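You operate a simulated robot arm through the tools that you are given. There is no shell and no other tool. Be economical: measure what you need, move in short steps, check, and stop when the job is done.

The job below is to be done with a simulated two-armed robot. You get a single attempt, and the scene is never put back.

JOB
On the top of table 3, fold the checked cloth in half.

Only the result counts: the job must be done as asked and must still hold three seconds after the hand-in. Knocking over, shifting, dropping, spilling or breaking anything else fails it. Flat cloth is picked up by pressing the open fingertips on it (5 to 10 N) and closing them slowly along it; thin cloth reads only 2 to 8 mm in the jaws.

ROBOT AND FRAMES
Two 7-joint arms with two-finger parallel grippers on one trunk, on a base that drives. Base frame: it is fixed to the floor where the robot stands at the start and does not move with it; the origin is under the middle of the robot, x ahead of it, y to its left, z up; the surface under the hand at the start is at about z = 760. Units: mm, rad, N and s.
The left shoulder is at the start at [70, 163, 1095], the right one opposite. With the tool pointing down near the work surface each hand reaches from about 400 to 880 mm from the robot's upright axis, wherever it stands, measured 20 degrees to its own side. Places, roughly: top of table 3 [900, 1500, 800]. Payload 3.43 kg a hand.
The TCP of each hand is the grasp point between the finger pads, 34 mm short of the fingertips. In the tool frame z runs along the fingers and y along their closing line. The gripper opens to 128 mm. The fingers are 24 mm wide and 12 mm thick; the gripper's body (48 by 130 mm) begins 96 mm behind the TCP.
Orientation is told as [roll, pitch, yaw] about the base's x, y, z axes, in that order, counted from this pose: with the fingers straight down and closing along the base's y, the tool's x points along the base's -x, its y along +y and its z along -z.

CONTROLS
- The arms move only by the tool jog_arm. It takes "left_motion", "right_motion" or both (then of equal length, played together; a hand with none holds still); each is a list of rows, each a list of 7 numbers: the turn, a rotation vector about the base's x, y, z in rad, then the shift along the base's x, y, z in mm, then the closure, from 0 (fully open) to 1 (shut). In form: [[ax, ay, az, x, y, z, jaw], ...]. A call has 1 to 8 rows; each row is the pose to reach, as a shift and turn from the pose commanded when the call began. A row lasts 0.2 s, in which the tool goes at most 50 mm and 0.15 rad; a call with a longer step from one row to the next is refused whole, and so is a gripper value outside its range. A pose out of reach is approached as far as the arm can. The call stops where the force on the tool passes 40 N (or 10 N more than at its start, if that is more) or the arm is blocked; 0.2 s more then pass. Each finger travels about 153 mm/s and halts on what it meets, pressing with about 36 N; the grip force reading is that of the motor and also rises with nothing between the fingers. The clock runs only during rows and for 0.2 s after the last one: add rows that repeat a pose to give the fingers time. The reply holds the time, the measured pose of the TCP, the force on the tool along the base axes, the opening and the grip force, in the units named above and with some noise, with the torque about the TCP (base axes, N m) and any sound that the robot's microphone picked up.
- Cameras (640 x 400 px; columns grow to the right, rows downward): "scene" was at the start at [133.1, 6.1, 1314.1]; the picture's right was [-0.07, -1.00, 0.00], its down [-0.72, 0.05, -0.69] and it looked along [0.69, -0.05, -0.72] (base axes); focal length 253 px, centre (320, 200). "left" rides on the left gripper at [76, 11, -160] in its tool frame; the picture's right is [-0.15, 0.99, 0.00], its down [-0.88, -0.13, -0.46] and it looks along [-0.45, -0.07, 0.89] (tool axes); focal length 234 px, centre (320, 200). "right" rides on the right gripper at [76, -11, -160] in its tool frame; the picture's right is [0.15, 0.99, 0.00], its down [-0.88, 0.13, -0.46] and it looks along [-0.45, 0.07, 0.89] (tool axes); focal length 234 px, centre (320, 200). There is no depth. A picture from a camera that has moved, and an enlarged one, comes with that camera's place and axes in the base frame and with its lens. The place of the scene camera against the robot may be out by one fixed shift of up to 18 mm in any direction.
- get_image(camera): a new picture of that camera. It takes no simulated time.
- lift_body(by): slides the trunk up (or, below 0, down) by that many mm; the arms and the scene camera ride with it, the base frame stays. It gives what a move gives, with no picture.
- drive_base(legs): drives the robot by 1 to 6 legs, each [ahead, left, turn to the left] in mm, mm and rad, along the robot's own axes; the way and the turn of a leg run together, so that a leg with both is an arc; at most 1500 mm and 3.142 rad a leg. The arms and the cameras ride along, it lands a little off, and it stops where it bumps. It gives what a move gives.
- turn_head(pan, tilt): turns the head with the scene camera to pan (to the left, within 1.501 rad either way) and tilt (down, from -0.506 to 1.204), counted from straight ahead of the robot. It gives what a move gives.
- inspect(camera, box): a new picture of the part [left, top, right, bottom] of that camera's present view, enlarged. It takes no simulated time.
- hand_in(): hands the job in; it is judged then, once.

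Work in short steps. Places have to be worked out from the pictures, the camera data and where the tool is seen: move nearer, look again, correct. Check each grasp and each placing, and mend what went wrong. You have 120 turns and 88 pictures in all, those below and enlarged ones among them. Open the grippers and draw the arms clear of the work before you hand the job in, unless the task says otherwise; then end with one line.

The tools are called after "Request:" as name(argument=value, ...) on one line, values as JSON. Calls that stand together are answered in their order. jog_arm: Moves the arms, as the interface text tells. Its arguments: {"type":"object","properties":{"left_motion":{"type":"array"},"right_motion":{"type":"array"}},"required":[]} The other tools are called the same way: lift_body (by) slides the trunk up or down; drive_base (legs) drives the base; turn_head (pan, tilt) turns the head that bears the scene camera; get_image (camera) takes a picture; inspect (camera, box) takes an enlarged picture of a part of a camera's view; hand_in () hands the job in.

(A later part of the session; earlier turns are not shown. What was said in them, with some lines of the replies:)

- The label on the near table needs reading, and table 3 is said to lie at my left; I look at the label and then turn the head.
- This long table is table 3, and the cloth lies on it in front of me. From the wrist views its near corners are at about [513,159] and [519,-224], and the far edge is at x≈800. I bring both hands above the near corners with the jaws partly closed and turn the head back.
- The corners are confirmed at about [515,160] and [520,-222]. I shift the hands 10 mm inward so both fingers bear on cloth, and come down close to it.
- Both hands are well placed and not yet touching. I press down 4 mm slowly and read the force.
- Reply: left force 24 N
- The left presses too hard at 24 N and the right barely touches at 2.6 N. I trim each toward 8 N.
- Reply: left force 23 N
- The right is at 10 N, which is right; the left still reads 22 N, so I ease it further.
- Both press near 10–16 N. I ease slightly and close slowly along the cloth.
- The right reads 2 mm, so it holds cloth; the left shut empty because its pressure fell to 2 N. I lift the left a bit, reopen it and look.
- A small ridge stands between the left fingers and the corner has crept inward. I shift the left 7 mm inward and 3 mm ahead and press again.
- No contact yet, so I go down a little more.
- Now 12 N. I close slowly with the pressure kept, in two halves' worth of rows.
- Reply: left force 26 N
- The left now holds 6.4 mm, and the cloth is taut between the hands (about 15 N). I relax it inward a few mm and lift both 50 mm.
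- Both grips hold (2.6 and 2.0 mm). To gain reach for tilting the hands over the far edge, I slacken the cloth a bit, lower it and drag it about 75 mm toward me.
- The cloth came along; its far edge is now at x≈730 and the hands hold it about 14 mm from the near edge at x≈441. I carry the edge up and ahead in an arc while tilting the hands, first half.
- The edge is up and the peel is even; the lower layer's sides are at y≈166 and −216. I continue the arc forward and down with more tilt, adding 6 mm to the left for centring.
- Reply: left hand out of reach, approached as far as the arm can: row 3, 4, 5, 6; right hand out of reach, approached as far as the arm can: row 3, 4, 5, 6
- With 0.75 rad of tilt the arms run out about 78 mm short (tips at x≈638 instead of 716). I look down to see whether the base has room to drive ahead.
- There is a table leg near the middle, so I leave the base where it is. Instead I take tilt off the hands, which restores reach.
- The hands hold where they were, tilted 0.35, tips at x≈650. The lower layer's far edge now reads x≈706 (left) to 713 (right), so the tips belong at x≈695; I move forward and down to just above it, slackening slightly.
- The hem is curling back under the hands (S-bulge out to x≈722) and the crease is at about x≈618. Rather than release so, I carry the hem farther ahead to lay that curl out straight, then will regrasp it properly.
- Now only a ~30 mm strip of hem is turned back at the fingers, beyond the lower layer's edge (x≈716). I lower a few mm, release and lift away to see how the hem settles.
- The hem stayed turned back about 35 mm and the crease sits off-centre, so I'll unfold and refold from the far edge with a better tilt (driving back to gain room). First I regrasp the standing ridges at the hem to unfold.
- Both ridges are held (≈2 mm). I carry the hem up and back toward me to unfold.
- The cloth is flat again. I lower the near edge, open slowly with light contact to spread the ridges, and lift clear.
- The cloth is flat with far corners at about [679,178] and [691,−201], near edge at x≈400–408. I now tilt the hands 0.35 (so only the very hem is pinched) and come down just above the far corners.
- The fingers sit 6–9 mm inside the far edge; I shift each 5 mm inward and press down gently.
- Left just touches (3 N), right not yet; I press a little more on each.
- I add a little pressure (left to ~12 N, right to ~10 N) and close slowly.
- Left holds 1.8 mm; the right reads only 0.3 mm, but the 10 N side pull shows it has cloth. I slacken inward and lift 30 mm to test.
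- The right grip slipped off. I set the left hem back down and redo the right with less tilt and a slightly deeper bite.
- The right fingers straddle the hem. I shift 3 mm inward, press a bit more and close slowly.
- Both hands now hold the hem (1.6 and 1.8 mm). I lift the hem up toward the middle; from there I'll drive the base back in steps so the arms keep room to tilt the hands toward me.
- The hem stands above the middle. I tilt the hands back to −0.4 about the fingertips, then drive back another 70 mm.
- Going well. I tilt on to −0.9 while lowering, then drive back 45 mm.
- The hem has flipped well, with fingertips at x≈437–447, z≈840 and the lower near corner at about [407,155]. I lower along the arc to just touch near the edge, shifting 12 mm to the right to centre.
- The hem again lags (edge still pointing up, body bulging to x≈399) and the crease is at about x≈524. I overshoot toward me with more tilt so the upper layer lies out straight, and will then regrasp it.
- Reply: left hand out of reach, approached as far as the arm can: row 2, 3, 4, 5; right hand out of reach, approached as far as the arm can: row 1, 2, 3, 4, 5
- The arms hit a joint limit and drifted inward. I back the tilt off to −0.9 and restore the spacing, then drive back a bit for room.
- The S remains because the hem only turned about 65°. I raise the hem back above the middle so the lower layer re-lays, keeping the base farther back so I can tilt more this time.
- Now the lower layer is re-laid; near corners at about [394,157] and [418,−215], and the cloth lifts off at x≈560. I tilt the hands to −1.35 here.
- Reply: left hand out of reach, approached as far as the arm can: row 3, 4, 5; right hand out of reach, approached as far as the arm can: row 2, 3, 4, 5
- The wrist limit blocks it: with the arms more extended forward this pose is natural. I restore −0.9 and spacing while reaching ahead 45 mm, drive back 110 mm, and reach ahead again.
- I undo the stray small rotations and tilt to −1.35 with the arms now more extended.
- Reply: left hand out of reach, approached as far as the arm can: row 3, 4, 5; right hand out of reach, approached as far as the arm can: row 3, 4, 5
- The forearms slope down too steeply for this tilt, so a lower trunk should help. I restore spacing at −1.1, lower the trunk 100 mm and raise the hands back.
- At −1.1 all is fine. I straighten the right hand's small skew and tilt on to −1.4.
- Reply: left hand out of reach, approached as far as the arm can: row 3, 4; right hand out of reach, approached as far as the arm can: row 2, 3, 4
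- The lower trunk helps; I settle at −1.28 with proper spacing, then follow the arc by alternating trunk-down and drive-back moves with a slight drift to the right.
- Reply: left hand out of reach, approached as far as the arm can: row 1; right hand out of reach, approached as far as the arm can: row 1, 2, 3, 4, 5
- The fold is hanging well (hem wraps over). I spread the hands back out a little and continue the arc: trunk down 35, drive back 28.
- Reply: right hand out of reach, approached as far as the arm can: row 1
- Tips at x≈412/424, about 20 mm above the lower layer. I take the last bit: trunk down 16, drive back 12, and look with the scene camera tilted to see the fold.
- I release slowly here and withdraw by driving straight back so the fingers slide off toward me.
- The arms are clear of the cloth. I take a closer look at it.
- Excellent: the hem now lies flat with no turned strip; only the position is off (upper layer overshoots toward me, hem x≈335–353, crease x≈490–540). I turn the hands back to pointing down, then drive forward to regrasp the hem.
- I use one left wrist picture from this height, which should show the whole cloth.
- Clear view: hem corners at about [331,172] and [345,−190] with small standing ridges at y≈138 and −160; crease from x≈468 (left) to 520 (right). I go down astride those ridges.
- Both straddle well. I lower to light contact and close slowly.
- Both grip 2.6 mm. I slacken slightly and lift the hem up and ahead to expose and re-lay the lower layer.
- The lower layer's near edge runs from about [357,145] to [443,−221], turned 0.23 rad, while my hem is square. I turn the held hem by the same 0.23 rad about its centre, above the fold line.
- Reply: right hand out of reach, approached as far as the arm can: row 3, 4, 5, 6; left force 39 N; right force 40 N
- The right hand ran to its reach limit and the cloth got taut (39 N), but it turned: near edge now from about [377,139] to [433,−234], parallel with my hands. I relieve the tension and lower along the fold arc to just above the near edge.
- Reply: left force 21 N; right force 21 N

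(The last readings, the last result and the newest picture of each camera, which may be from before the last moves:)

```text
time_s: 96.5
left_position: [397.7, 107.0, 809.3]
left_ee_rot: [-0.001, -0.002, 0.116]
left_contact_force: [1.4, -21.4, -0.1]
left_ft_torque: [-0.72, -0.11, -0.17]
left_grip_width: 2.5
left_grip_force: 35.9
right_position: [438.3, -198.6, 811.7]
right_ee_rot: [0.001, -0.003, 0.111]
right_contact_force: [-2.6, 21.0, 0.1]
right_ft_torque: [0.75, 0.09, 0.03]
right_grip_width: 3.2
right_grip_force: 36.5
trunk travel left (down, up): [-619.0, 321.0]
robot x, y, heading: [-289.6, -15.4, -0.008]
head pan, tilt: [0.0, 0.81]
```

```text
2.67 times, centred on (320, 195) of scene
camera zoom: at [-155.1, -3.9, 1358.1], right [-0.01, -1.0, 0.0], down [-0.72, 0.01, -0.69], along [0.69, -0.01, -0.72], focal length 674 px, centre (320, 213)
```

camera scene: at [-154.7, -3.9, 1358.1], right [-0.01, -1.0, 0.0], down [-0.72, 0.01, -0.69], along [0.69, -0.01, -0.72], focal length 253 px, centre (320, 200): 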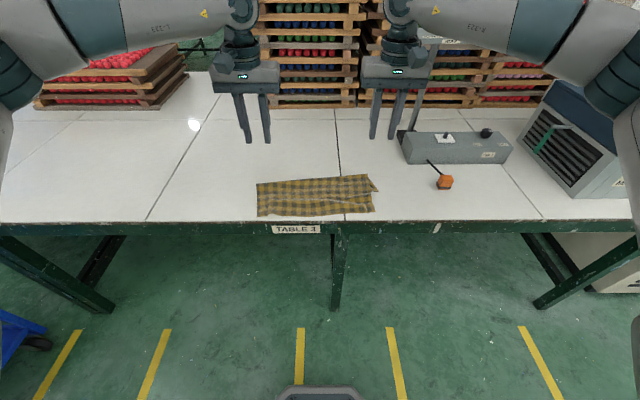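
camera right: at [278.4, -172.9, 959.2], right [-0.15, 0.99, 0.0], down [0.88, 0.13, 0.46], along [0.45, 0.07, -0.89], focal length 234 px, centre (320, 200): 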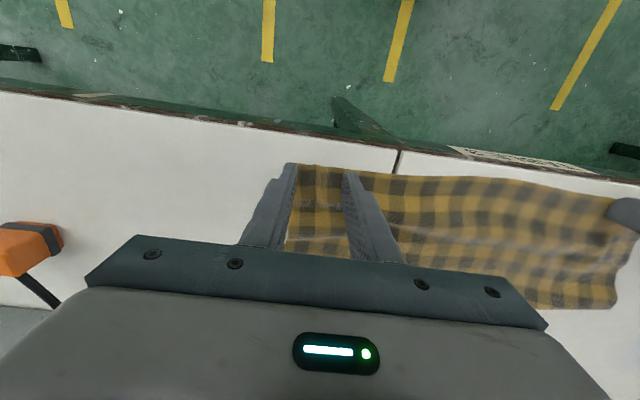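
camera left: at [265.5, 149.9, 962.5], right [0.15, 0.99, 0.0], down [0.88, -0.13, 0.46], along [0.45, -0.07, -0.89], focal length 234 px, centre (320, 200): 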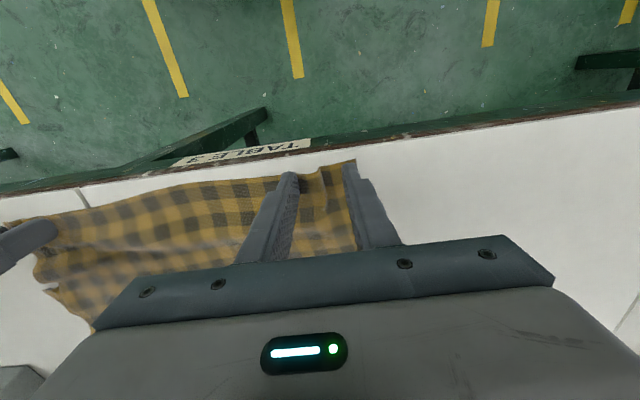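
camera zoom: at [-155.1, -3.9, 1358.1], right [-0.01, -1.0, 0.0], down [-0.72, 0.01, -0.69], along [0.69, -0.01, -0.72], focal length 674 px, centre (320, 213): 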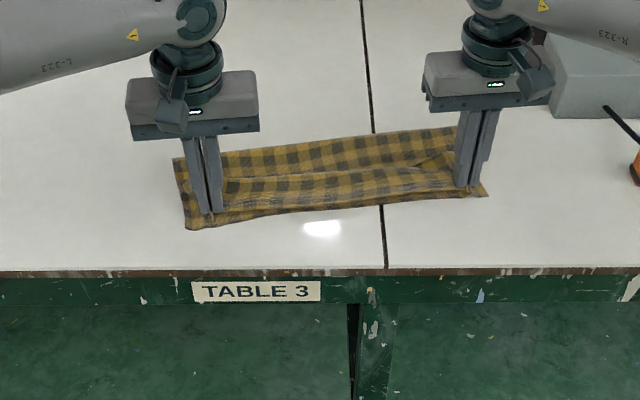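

The hem is now over the near edge, parallel, with the crease about 130 mm away — very close to half. I relax the tension, set the hem down, open slowly and rise.

Request:
jog_arm(left_motion=[[0, 0, 0, -2, -3, -4, 1], [0, 0, 0, -4, -6, -9, 1], [0, 0, 0, -4, -6, -11, 0.97], [0, 0, 0, -4, -6, -11, 0.92], [0, 0, 0, -4, -6, -11, 0.86], [0, 0, 0, -4, -6, -11, 0.8], [0, 0, 0, -4, -6, -5, 0.76], [0, 0, 0, -4, -6, 25, 0.76]], right_motion=[[0, 0, 0, -3, 2, -5, 1], [0, 0, 0, -6, 5, -11, 1], [0, 0, 0, -6, 5, -13.5, 0.97], [0, 0, 0, -6, 5, -13.5, 0.92], [0, 0, 0, -6, 5, -13.5, 0.86], [0, 0, 0, -6, 5, -13.5, 0.8], [0, 0, 0, -6, 5, -7, 0.76], [0, 0, 0, -6, 5, 23, 0.76]])

Request:
jog_arm(left_motion=[[0, 0, 0, 0, 0, 45, 0.74], [0, 0, 0, 0, 15, 90, 0.74], [0, 0, 0, 0, 30, 135, 0.74], [0, 0, 0, 0, 45, 170, 0.74]], right_motion=[[0, 0, 0, 0, 0, 45, 0.74], [0, 0, 0, 0, 0, 90, 0.74], [0, 0, 0, 0, 0, 135, 0.74], [0, 0, 0, 0, 0, 170, 0.74]])

Request:
inspect(camera="left", box=[60, 20, 420, 245])

Request:
inspect(camera="scene", box=[240, 150, 400, 250])

```text
time_s: 98.3
left_position: [391.8, 102.0, 833.9]
left_ee_rot: [0.0, -0.002, 0.115]
left_contact_force: [0.8, 0.1, 0.3]
left_ft_torque: [0.0, -0.03, 0.0]
left_grip_width: 30.7
left_grip_force: 0.1
right_position: [430.1, -191.9, 834.8]
right_ee_rot: [0.001, -0.001, 0.11]
right_contact_force: [0.2, 0.1, 0.6]
right_ft_torque: [-0.02, -0.05, 0.01]
right_grip_width: 30.6
right_grip_force: 0.0
trunk travel left (down, up): [-619.0, 321.0]
robot x, y, heading: [-287.5, -17.0, -0.008]
head pan, tilt: [0.0, 0.81]
```

```text
time_s: 99.3
left_position: [390.4, 146.2, 1005.4]
left_ee_rot: [0.0, -0.002, 0.115]
left_contact_force: [0.2, 0.5, 0.6]
left_ft_torque: [0.03, -0.04, -0.02]
left_grip_width: 33.4
left_grip_force: 0.1
right_position: [433.0, -191.2, 1004.5]
right_ee_rot: [0.001, -0.002, 0.111]
right_contact_force: [0.1, 0.9, 1.5]
right_ft_torque: [-0.03, -0.05, -0.01]
right_grip_width: 33.3
right_grip_force: 0.0
trunk travel left (down, up): [-619.0, 321.0]
robot x, y, heading: [-287.2, -14.2, -0.006]
head pan, tilt: [0.0, 0.81]
```

```text
1.78 times, centred on (240, 132) of left
camera zoom: at [313.1, 150.3, 1164.0], right [0.03, 1.0, 0.0], down [0.89, -0.03, 0.46], along [0.46, -0.01, -0.89], focal length 416 px, centre (462, 320)
```

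zoom: 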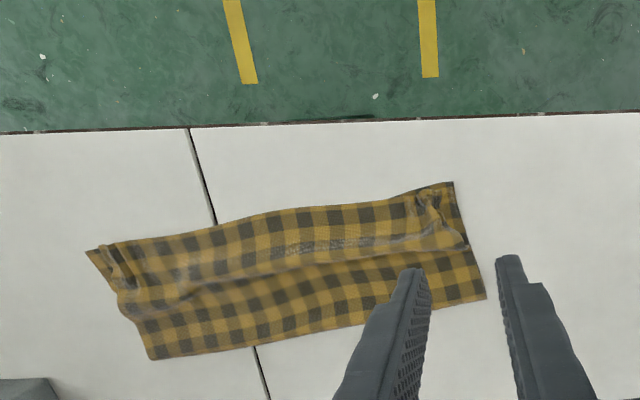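

```text
4.00 times, centred on (320, 200) of scene
camera zoom: at [-156.4, -3.1, 1358.2], right [-0.01, -1.0, 0.0], down [-0.72, 0.01, -0.69], along [0.69, -0.01, -0.72], focal length 1011 px, centre (320, 200)
```

zoom: 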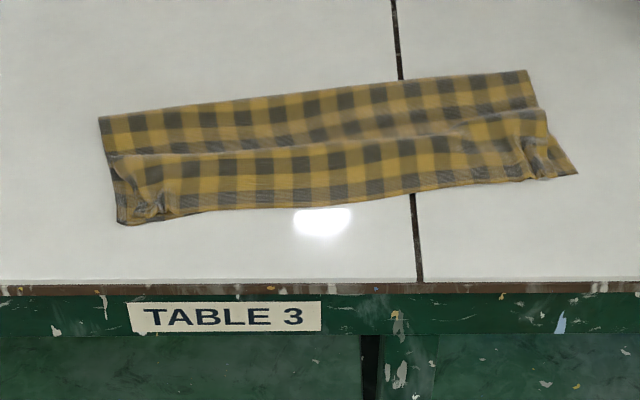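

The hem now coincides with the near edge. What remains is a low ruck in the upper layer (crest x≈464 mid, ~30 mm of excess), so the crease is ~15 mm short. I open the jaws wide, go down just behind the ruck with tips a few mm above the layers, and push the ruck toward the crease.

Request:
jog_arm(left_motion=[[0, 0, 0.01, 5, -22, -40, 0.5], [0, 0, 0.02, 10, -44, -80, 0.3], [0, 0, 0.03, 15, -66, -120, 0.1], [0, 0, 0.03, 21, -86, -160, 0.06], [0, 0, 0.03, 21, -86, -185, 0.06], [0, 0, 0.03, 21, -86, -185, 0.06]], right_motion=[[0, 0, 0.01, 2, 17, -40, 0.5], [0, 0, 0.02, 3, 34, -80, 0.3], [0, 0, 0.03, 5, 51, -120, 0.1], [0, 0, 0.03, 5, 66, -160, 0.06], [0, 0, 0.03, 5, 66, -185, 0.06], [0, 0, 0.03, 5, 66, -185, 0.06]])

Request:
inspect(camera="scene", box=[240, 150, 400, 250])

```text
time_s: 100.7
left_position: [415.4, 60.3, 819.0]
left_ee_rot: [0.0, -0.002, 0.146]
left_contact_force: [0.7, 0.6, 0.0]
left_ft_torque: [-0.01, 0.01, -0.01]
left_grip_width: 120.0
left_grip_force: 0.1
right_position: [436.5, -124.5, 818.5]
right_ee_rot: [0.001, -0.001, 0.14]
right_contact_force: [1.1, -0.6, -0.4]
right_ft_torque: [0.01, 0.01, 0.0]
right_grip_width: 120.3
right_grip_force: 0.0
trunk travel left (down, up): [-619.0, 321.0]
robot x, y, heading: [-287.8, -15.8, -0.005]
head pan, tilt: [0.0, 0.81]
```

```text
4.00 times, centred on (320, 200) of scene
camera zoom: at [-155.0, -3.9, 1358.1], right [-0.01, -1.0, 0.0], down [-0.72, 0.01, -0.69], along [0.69, -0.01, -0.72], focal length 1011 px, centre (320, 200)
```

zoom: 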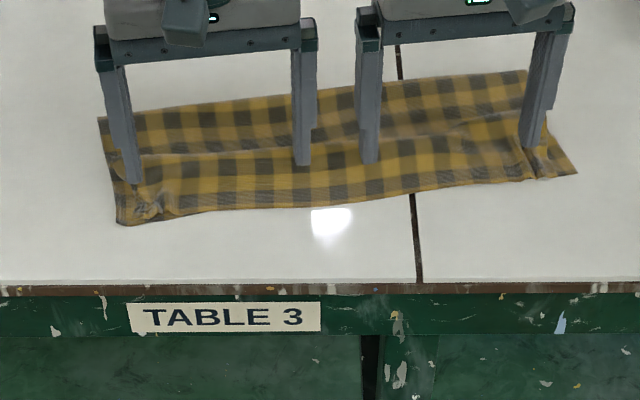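

I lower to tip height ≈768 and sweep slowly 80 mm toward the crease, watching the force.

Request:
jog_arm(left_motion=[[0, 0, 0, 0, 0, -10, 0.06], [0, 0, 0, 0, 0, -17, 0.06], [0, 0, 0, 14, 2, -17, 0.06], [0, 0, 0, 28, 4, -17, 0.06], [0, 0, 0, 42, 6, -17, 0.06], [0, 0, 0, 56, 8, -17, 0.06], [0, 0, 0, 70, 10, -17, 0.06], [0, 0, 0, 80, 12, -17, 0.06]], right_motion=[[0, 0, 0, 0, 0, -10, 0.06], [0, 0, 0, 0, 0, -17, 0.06], [0, 0, 0, 14, 2, -17, 0.06], [0, 0, 0, 28, 4, -17, 0.06], [0, 0, 0, 42, 6, -17, 0.06], [0, 0, 0, 56, 8, -17, 0.06], [0, 0, 0, 70, 10, -17, 0.06], [0, 0, 0, 80, 12, -17, 0.06]])

Request:
inspect(camera="scene", box=[240, 150, 400, 250])

```text
time_s: 102.5
left_position: [493.9, 73.6, 801.7]
left_ee_rot: [-0.001, -0.002, 0.145]
left_contact_force: [-1.1, 0.0, -0.1]
left_ft_torque: [0.03, 0.0, 0.02]
left_grip_width: 120.1
left_grip_force: 0.1
right_position: [517.9, -115.6, 800.6]
right_ee_rot: [0.001, 0.001, 0.138]
right_contact_force: [-0.7, 0.9, -0.2]
right_ft_torque: [0.02, 0.02, -0.01]
right_grip_width: 120.1
right_grip_force: 0.1
trunk travel left (down, up): [-619.0, 321.0]
robot x, y, heading: [-289.6, -10.8, -0.005]
head pan, tilt: [0.0, 0.81]
```

```text
4.00 times, centred on (320, 200) of scene
camera zoom: at [-154.5, -3.4, 1358.1], right [-0.01, -1.0, 0.0], down [-0.72, 0.01, -0.69], along [0.69, -0.01, -0.72], focal length 1011 px, centre (320, 200)
```

zoom: 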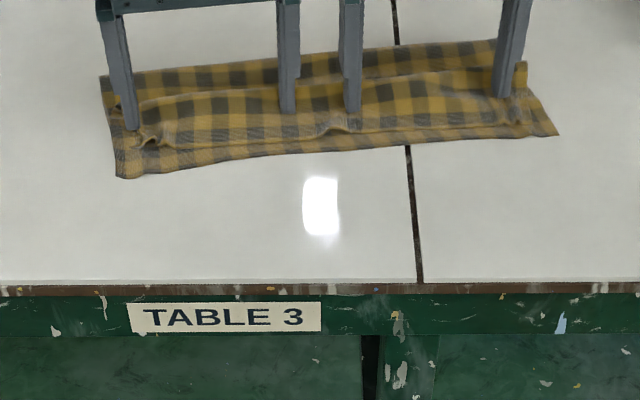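

The sweep shoved the whole cloth ahead (~55 mm) and pulled the hem some 25 mm inward, so pinning is needed. I rise clear and look from above.

Request:
jog_arm(left_motion=[[0, 0, 0, 0, 0, 20, 0.06], [0, 0, 0, -20, 10, 60, 0.2], [0, 0, 0, -50, 30, 100, 0.4], [0, 0, 0, -70, 50, 140, 0.6], [0, 0, 0, -80, 70, 180, 0.7]], right_motion=[[0, 0, 0, 0, 0, 20, 0.06], [0, 0, 0, -15, -10, 60, 0.2], [0, 0, 0, -30, -30, 100, 0.4], [0, 0, 0, -40, -50, 140, 0.6], [0, 0, 0, -50, -60, 180, 0.7]])

Request:
inspect(camera="left", box=[60, 20, 420, 245])

```text
refused: row 3 steps farther than a row can; nothing moved
```

```text
1.78 times, centred on (240, 132) of left
camera zoom: at [417.4, 73.8, 962.0], right [0.0, 1.0, 0.0], down [0.89, 0.0, 0.46], along [0.46, 0.0, -0.89], focal length 416 px, centre (462, 320)
```

zoom: 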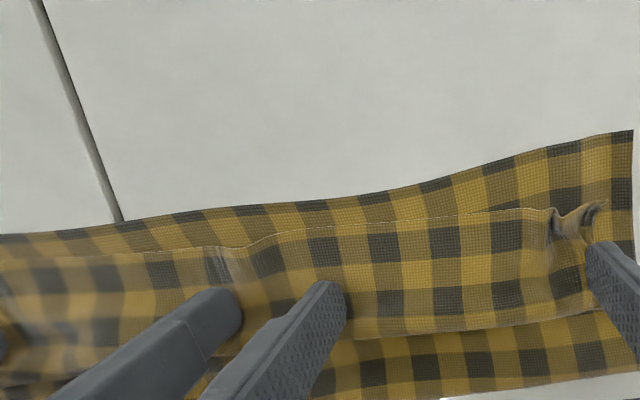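

That step was too long; I rise in smaller steps.

Request:
jog_arm(left_motion=[[0, 0, 0, 0, 0, 25, 0.06], [0, 0, 0, -12, 8, 60, 0.2], [0, 0, 0, -28, 20, 95, 0.4], [0, 0, 0, -44, 34, 130, 0.6], [0, 0, 0, -58, 48, 165, 0.7], [0, 0, 0, -72, 62, 190, 0.7]], right_motion=[[0, 0, 0, 0, 0, 25, 0.06], [0, 0, 0, -10, -8, 60, 0.2], [0, 0, 0, -20, -20, 95, 0.4], [0, 0, 0, -30, -34, 130, 0.6], [0, 0, 0, -40, -48, 165, 0.7], [0, 0, 0, -50, -60, 190, 0.7]])

Request:
inspect(camera="left", box=[60, 20, 420, 245])

```text
time_s: 103.9
left_position: [420.1, 134.5, 992.6]
left_ee_rot: [0.0, -0.003, 0.144]
left_contact_force: [0.7, -0.2, -0.5]
left_ft_torque: [0.01, 0.0, -0.03]
left_grip_width: 38.3
left_grip_force: 0.1
right_position: [466.8, -174.1, 992.7]
right_ee_rot: [0.0, -0.003, 0.14]
right_contact_force: [0.2, -0.1, 0.1]
right_ft_torque: [0.0, -0.01, 0.01]
right_grip_width: 38.4
right_grip_force: 0.0
trunk travel left (down, up): [-619.0, 321.0]
robot x, y, heading: [-287.5, -15.6, -0.01]
head pan, tilt: [0.0, 0.81]
```

```text
1.78 times, centred on (240, 132) of left
camera zoom: at [342.1, 135.3, 1152.2], right [0.0, 1.0, 0.0], down [0.89, 0.0, 0.46], along [0.46, 0.0, -0.89], focal length 416 px, centre (462, 320)
```

zoom: 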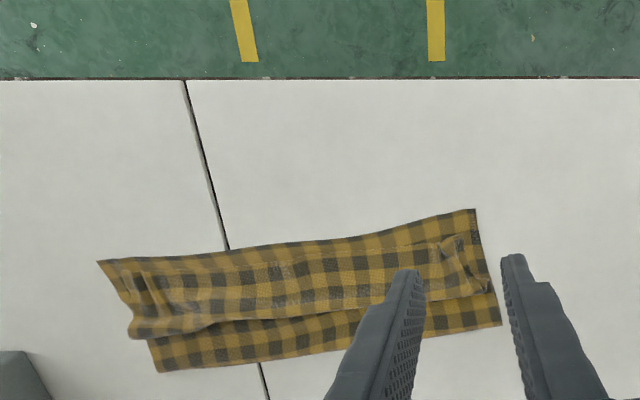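

The cloth lies with near corners [428,147] and [480,−223]; the hem is 6–20 mm inside the near edge and the crease 123–131 mm from it. I regrasp the hem tufts (without pressing onto the lower layer) to re-lay it.

Request:
jog_arm(left_motion=[[0, 0, 0, 10, -2, -42, 0.7], [0, 0, 0, 20, -4, -84, 0.7], [0, 0, 0, 32, -6, -126, 0.7], [0, 0, 0, 42, -8, -165, 0.7], [0, 0, 0, 48, -8.5, -182, 0.7], [0, 0, 0, 48, -8.5, -182, 0.7]], right_motion=[[0, 0, 0, 5, -3, -42, 0.7], [0, 0, 0, 10, -6, -84, 0.7], [0, 0, 0, 16, -9, -126, 0.7], [0, 0, 0, 22, -12, -165, 0.7], [0, 0, 0, 25, -13, -182, 0.7], [0, 0, 0, 25, -13, -182, 0.7]])

Request:
get_image(camera="right")

Request:
get_image(camera="left")

```text
time_s: 105.3
left_position: [468.3, 125.6, 810.7]
left_ee_rot: [-0.001, -0.003, 0.145]
left_contact_force: [0.2, 0.6, -0.4]
left_ft_torque: [-0.03, 0.0, 0.0]
left_grip_width: 38.2
left_grip_force: 0.0
right_position: [493.9, -190.0, 810.0]
right_ee_rot: [0.002, 0.0, 0.139]
right_contact_force: [-0.6, 0.5, 0.2]
right_ft_torque: [-0.01, -0.02, 0.02]
right_grip_width: 38.6
right_grip_force: 0.1
trunk travel left (down, up): [-619.0, 321.0]
robot x, y, heading: [-287.2, -14.4, -0.005]
head pan, tilt: [0.0, 0.81]
```

```text
5 pictures are left
camera right: at [419.9, -211.1, 968.1], right [-0.28, 0.96, 0.0], down [0.85, 0.25, 0.46], along [0.44, 0.13, -0.89], focal length 234 px, centre (320, 200)
```

right: 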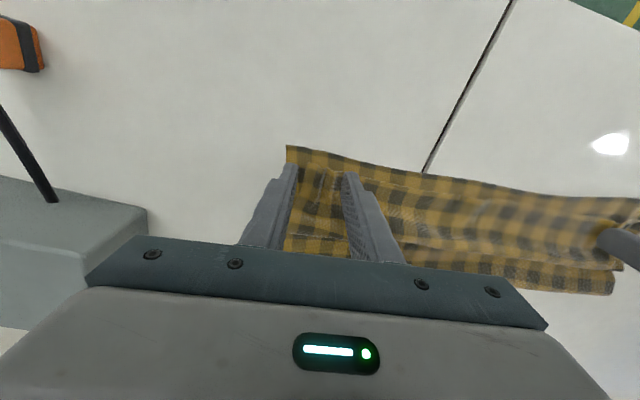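

```text
4 pictures are left
camera left: at [391.6, 126.9, 968.7], right [0.0, 1.0, 0.0], down [0.89, 0.0, 0.46], along [0.46, 0.0, -0.89], focal length 234 px, centre (320, 200)
```

left: 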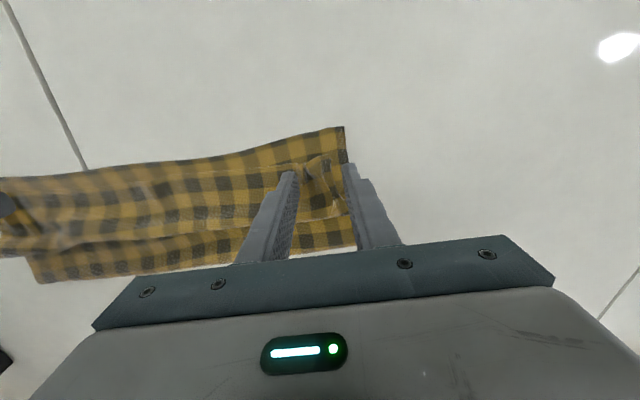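

Both tufts lie between the fingers. I lower 11 mm and close slowly (few pictures left, so I rely on readings).

Request:
jog_arm(left_motion=[[0, 0, 0, 0, 0, -7, 0.7], [0, 0, 0, 0, 0, -11.5, 0.72], [0, 0, 0, 0, 0, -11.5, 0.77], [0, 0, 0, 0, 0, -11.5, 0.82], [0, 0, 0, 0, 0, -11.5, 0.87], [0, 0, 0, 0, 0, -11.5, 0.92], [0, 0, 0, 0, 0, -11.5, 0.97], [0, 0, 0, 0, 0, -11.5, 1]], right_motion=[[0, 0, 0, 0, 0, -7, 0.7], [0, 0, 0, 0, 0, -11.5, 0.72], [0, 0, 0, 0, 0, -11.5, 0.77], [0, 0, 0, 0, 0, -11.5, 0.82], [0, 0, 0, 0, 0, -11.5, 0.87], [0, 0, 0, 0, 0, -11.5, 0.92], [0, 0, 0, 0, 0, -11.5, 0.97], [0, 0, 0, 0, 0, -11.5, 1]])

```text
time_s: 107.1
left_position: [469.7, 125.5, 798.5]
left_ee_rot: [-0.002, -0.001, 0.146]
left_contact_force: [1.0, -4.9, -0.2]
left_ft_torque: [-0.15, 0.01, -0.06]
left_grip_width: 2.6
left_grip_force: 35.7
right_position: [492.7, -187.9, 797.3]
right_ee_rot: [0.003, 0.003, 0.141]
right_contact_force: [-0.7, 5.5, 0.6]
right_ft_torque: [0.15, 0.05, 0.04]
right_grip_width: 3.2
right_grip_force: 35.7
trunk travel left (down, up): [-619.0, 321.0]
robot x, y, heading: [-286.1, -14.6, -0.002]
head pan, tilt: [0.0, 0.81]
```

Both grip (2.6, 3.2 mm). I lift the hem, then carry it ahead by driving 60 mm forward so it stands right over the desired crease line (centre ≈[596,−18]).

Request:
jog_arm(left_motion=[[0, 0, 0, 5, -1, 35, 1], [0, 0, 0, 18, 1, 70, 1], [0, 0, 0, 32, 3, 102, 1], [0, 0, 0, 45, 5, 128, 1], [0, 0, 0, 45, 5, 128, 1]], right_motion=[[0, 0, 0, 5, 3, 35, 1], [0, 0, 0, 18, 5, 70, 1], [0, 0, 0, 32, 7, 102, 1], [0, 0, 0, 47, 9, 129, 1], [0, 0, 0, 47, 9, 129, 1]])

Request:
drive_base(legs=[[60, 8, 0]])

Request:
inspect(camera="scene", box=[200, 120, 440, 270])

```text
time_s: 108.3
left_position: [512.9, 132.5, 925.4]
left_ee_rot: [0.0, -0.001, 0.145]
left_contact_force: [0.1, -3.7, -0.2]
left_ft_torque: [-0.08, 0.01, -0.04]
left_grip_width: 2.5
left_grip_force: 35.9
right_position: [541.1, -178.9, 926.3]
right_ee_rot: [0.003, 0.001, 0.14]
right_contact_force: [-0.9, 3.0, 0.0]
right_ft_torque: [0.12, 0.04, 0.03]
right_grip_width: 2.8
right_grip_force: 36.1
trunk travel left (down, up): [-619.0, 321.0]
robot x, y, heading: [-285.4, -11.1, -0.008]
head pan, tilt: [0.0, 0.81]
```

```text
time_s: 109.3
left_position: [571.8, 139.6, 925.8]
left_ee_rot: [0.001, -0.002, 0.144]
left_contact_force: [0.4, -3.6, -0.3]
left_ft_torque: [-0.15, 0.04, 0.0]
left_grip_width: 2.6
left_grip_force: 36.4
right_position: [600.0, -171.7, 927.2]
right_ee_rot: [0.003, 0.001, 0.139]
right_contact_force: [-1.1, 4.1, -0.5]
right_ft_torque: [0.11, 0.02, 0.02]
right_grip_width: 2.9
right_grip_force: 36.0
trunk travel left (down, up): [-619.0, 321.0]
robot x, y, heading: [-224.2, -8.7, -0.009]
head pan, tilt: [0.0, 0.81]
```

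```text
2.67 times, centred on (320, 195) of scene
camera zoom: at [-95.0, 3.6, 1358.2], right [-0.01, -1.0, 0.0], down [-0.72, 0.01, -0.69], along [0.69, -0.01, -0.72], focal length 674 px, centre (320, 213)
```

zoom: 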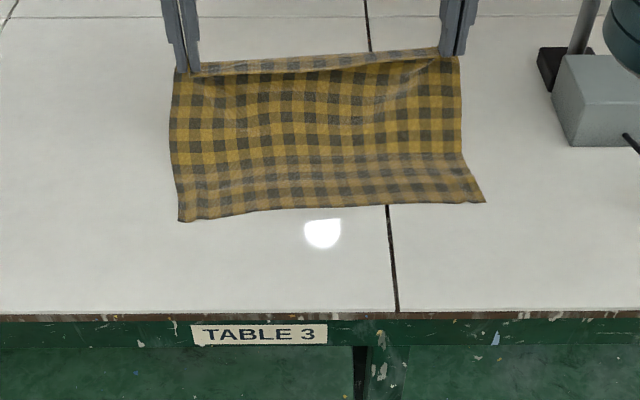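

Now the near edge runs [449,155]–[479,−222] and my hem is parallel, nearly over the wanted crease. I lower the hem along a tight arc onto the near edge, still gripping.

Request:
jog_arm(left_motion=[[0, 0, -0.02, -34, -6, -8, 1], [0, 0, -0.04, -64, -11, -25, 1], [0, 0, -0.05, -89, -15, -52, 1], [0, 0, -0.05, -104, -16, -82, 1], [0, 0, -0.05, -112, -17, -106, 1], [0, 0, -0.05, -114.5, -18, -119, 1], [0, 0, -0.05, -114.5, -19, -126, 1], [0, 0, -0.05, -114.5, -19, -126, 1]], right_motion=[[0, 0, -0.02, -34, -6, -8, 1], [0, 0, -0.04, -64, -11, -25, 1], [0, 0, -0.05, -89, -15, -52, 1], [0, 0, -0.05, -104, -16, -82, 1], [0, 0, -0.05, -112, -16, -106, 1], [0, 0, -0.05, -114.5, -16, -119, 1], [0, 0, -0.05, -114.5, -15, -127.5, 1], [0, 0, -0.05, -114.5, -15, -127.5, 1]])

Request:
inspect(camera="scene", box=[200, 120, 440, 270])

```text
time_s: 111.1
left_position: [458.6, 123.5, 799.9]
left_ee_rot: [0.0, -0.003, 0.094]
left_contact_force: [0.6, -2.8, 0.2]
left_ft_torque: [-0.11, -0.04, 0.02]
left_grip_width: 2.7
left_grip_force: 36.0
right_position: [485.2, -186.6, 799.9]
right_ee_rot: [0.0, -0.004, 0.089]
right_contact_force: [-0.8, 4.2, -0.1]
right_ft_torque: [0.07, -0.03, 0.02]
right_grip_width: 3.0
right_grip_force: 35.7
trunk travel left (down, up): [-619.0, 321.0]
robot x, y, heading: [-230.4, -8.2, -0.005]
head pan, tilt: [0.0, 0.81]
```

```text
2.67 times, centred on (320, 195) of scene
camera zoom: at [-95.5, 3.4, 1358.1], right [-0.01, -1.0, 0.0], down [-0.72, 0.01, -0.69], along [0.69, -0.01, -0.72], focal length 674 px, centre (320, 213)
```

zoom: 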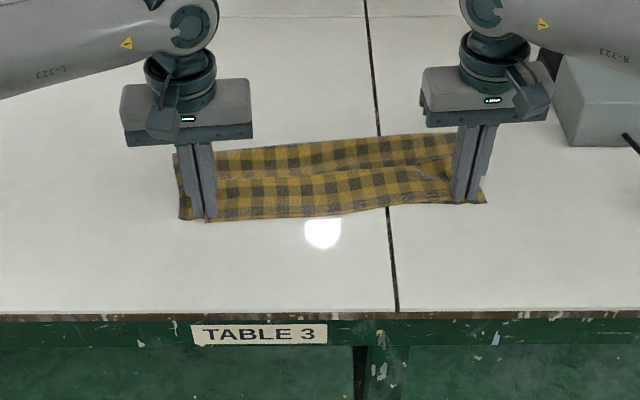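

The hem matches the near edge well and the fold is close to half. I release by opening wider with light contact, moving slightly outward to spread the pinched corners, then rise.

Request:
jog_arm(left_motion=[[0, 0, 0, 0, 0, -2, 1], [0, 0, 0, 0, 0, -2.5, 0.95], [0, 0, 0, -1, 3, -2.5, 0.87], [0, 0, 0, -1, 6, -2.5, 0.8], [0, 0, 0, -2, 9, -2.5, 0.72], [0, 0, 0, -2, 10, -2.5, 0.64], [0, 0, 0, -2, 10, 6, 0.64], [0, 0, 0, -2, 10, 35, 0.64]], right_motion=[[0, 0, 0, 0, 0, -2, 1], [0, 0, 0, 0, 0, -2.5, 0.95], [0, 0, 0, 0, -3, -2.5, 0.87], [0, 0, 0, 0, -6, -2.5, 0.8], [0, 0, 0, 0, -9, -2.5, 0.72], [0, 0, 0, 0, -10, -2.5, 0.64], [0, 0, 0, 0, -10, 6, 0.64], [0, 0, 0, 0, -10, 35, 0.64]])

Request:
jog_arm(left_motion=[[0, 0, 0, 0, 0, 45, 0.64], [0, 0, 0, 0, 10, 90, 0.64], [0, 0, 0, 0, 20, 135, 0.64], [0, 0, 0, 0, 30, 175, 0.64]], right_motion=[[0, 0, 0, 0, 0, 45, 0.64], [0, 0, 0, 0, 0, 90, 0.64], [0, 0, 0, 0, 0, 135, 0.64], [0, 0, 0, 0, 0, 175, 0.64]])

Request:
inspect(camera="left", box=[60, 20, 420, 245])

```text
time_s: 112.9
left_position: [455.1, 131.3, 837.0]
left_ee_rot: [-0.001, -0.004, 0.094]
left_contact_force: [0.0, -0.7, 0.1]
left_ft_torque: [0.0, 0.0, 0.02]
left_grip_width: 46.0
left_grip_force: 0.1
right_position: [483.9, -196.7, 835.9]
right_ee_rot: [0.003, 0.0, 0.089]
right_contact_force: [-0.2, -0.7, 1.3]
right_ft_torque: [0.0, -0.05, 0.0]
right_grip_width: 45.9
right_grip_force: 0.1
trunk travel left (down, up): [-619.0, 321.0]
robot x, y, heading: [-231.4, -10.0, -0.006]
head pan, tilt: [0.0, 0.81]
```

```text
time_s: 113.9
left_position: [456.2, 160.1, 1009.9]
left_ee_rot: [-0.001, -0.002, 0.094]
left_contact_force: [-1.0, 0.1, -0.3]
left_ft_torque: [-0.01, -0.04, -0.01]
left_grip_width: 46.2
left_grip_force: 0.0
right_position: [483.3, -196.4, 1011.2]
right_ee_rot: [0.002, 0.0, 0.089]
right_contact_force: [-0.8, 0.5, -0.6]
right_ft_torque: [-0.01, -0.02, -0.03]
right_grip_width: 46.0
right_grip_force: 0.1
trunk travel left (down, up): [-619.0, 321.0]
robot x, y, heading: [-229.2, -10.0, -0.014]
head pan, tilt: [0.0, 0.81]
```

```text
1.78 times, centred on (240, 132) of left
camera zoom: at [379.2, 165.0, 1169.2], right [0.05, 1.0, 0.0], down [0.89, -0.05, 0.46], along [0.46, -0.02, -0.89], focal length 416 px, centre (462, 320)
```

zoom: 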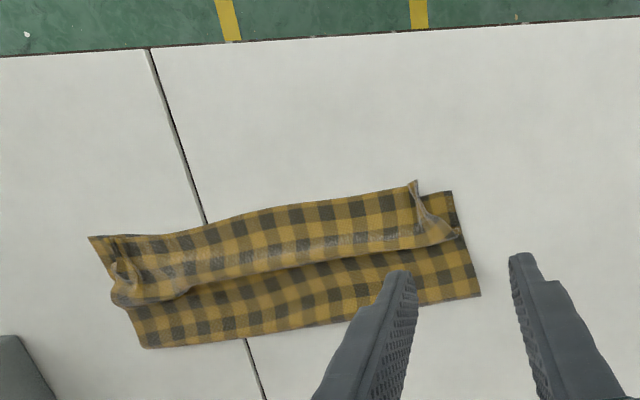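

Nearly there: only the upper-left hem corner is rucked inward ~30 mm with a standing tuft. I press it lightly with closed left fingertips and stroke it outward.

Request:
jog_arm(left_motion=[[0, 0, 0, 2, -8, -45, 0.9], [0, 0, 0, 4, -16, -90, 1], [0, 0, 0, 6, -24, -135, 1], [0, 0, 0, 7, -28, -180, 1], [0, 0, 0, 7, -28, -204, 1], [0, 0, 0, 7, -28, -211, 1], [0, 0, 0, 7, -28, -213, 1], [0, 0, 0, 7, -28, -213, 1]])

```text
time_s: 115.7
left_position: [463.6, 132.2, 796.6]
left_ee_rot: [0.001, -0.003, 0.095]
left_contact_force: [0.2, 0.0, 1.7]
left_ft_torque: [-0.04, -0.04, 0.05]
left_grip_width: 0.0
left_grip_force: 33.2
right_position: [483.5, -197.0, 1008.9]
right_ee_rot: [0.002, 0.001, 0.089]
right_contact_force: [1.4, -0.4, -0.6]
right_ft_torque: [0.01, -0.03, -0.02]
right_grip_width: 46.0
right_grip_force: 0.0
trunk travel left (down, up): [-619.0, 321.0]
robot x, y, heading: [-227.7, -4.1, -0.011]
head pan, tilt: [0.0, 0.81]
```

Light contact (1.7 N). I stroke outward 30 mm along the edge, then lift off and look once more.

Request:
jog_arm(left_motion=[[0, 0, 0, 0, 5, -0.3, 1], [0, 0, 0, -1, 12, -0.3, 1], [0, 0, 0, -1, 19, -0.3, 1], [0, 0, 0, -2, 26, -0.3, 1], [0, 0, 0, -2, 31, -0.3, 1], [0, 0, 0, -2, 31, 8, 1], [0, 0, 0, -2, 33, 40, 1], [0, 0, 0, -2, 35, 80, 1]])

Request:
jog_arm(left_motion=[[0, 0, 0, 0, 10, 45, 0.5], [0, 0, 0, 0, 30, 85, 0.3], [0, 0, 0, 0, 60, 120, 0], [0, 0, 0, 0, 90, 150, 0]], right_motion=[[0, 0, 0, 0, -10, 15, 0.5], [0, 0, 0, 0, -20, 30, 0.3], [0, 0, 0, 0, -30, 45, 0], [0, 0, 0, 0, -40, 60, 0]])

Request:
inspect(camera="scene", box=[240, 140, 400, 240])

```text
time_s: 117.5
left_position: [460.5, 169.2, 878.2]
left_ee_rot: [0.0, -0.002, 0.095]
left_contact_force: [-0.7, -0.3, -0.7]
left_ft_torque: [-0.06, 0.01, 0.0]
left_grip_width: 0.1
left_grip_force: 33.0
right_position: [484.9, -196.8, 1008.8]
right_ee_rot: [0.001, -0.001, 0.088]
right_contact_force: [-0.2, 0.9, -1.1]
right_ft_torque: [0.04, -0.07, -0.01]
right_grip_width: 46.3
right_grip_force: 0.0
trunk travel left (down, up): [-619.0, 321.0]
robot x, y, heading: [-230.8, -1.5, -0.007]
head pan, tilt: [0.0, 0.81]
```

```text
time_s: 118.5
left_position: [460.0, 260.6, 1028.9]
left_ee_rot: [0.0, -0.003, 0.094]
left_contact_force: [-0.3, 0.1, 0.1]
left_ft_torque: [-0.04, 0.0, -0.01]
left_grip_width: 128.2
left_grip_force: 0.1
right_position: [484.3, -236.4, 1070.5]
right_ee_rot: [0.003, -0.001, 0.089]
right_contact_force: [0.1, 0.4, 0.0]
right_ft_torque: [0.0, 0.0, -0.01]
right_grip_width: 128.2
right_grip_force: 0.1
trunk travel left (down, up): [-619.0, 321.0]
robot x, y, heading: [-230.3, -7.7, -0.004]
head pan, tilt: [0.0, 0.81]
```

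```text
4.00 times, centred on (320, 190) of scene
camera zoom: at [-96.7, 4.0, 1358.2], right [-0.01, -1.0, 0.0], down [-0.72, 0.01, -0.69], along [0.69, -0.01, -0.72], focal length 1011 px, centre (320, 240)
```

zoom: 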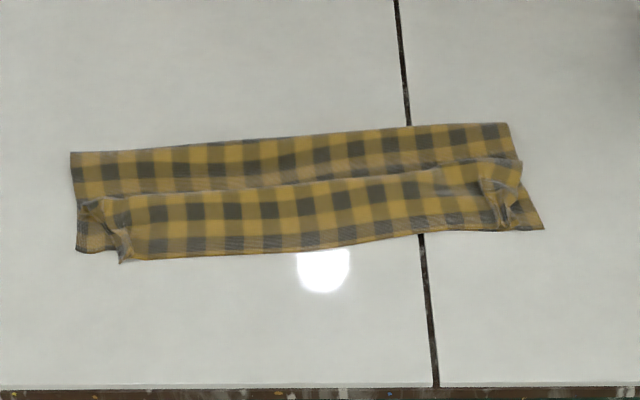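

The pictures are used up. The last one shows the cloth folded, with the hem on the near edge and both arms open and clear. The upper-left corner is still tucked in a little, and working on it blind could make it worse, so I hand the job in.

Request:
hand_in()

```text
The job is handed in.
```

I folded the checked cloth about in half on table 3 and handed it in, but the fold isn't clean: the upper-left corner sits 35–40 mm inside the lower one, a low wrinkle runs along the top layer, and the crease is roughly 15 mm off the true middle.
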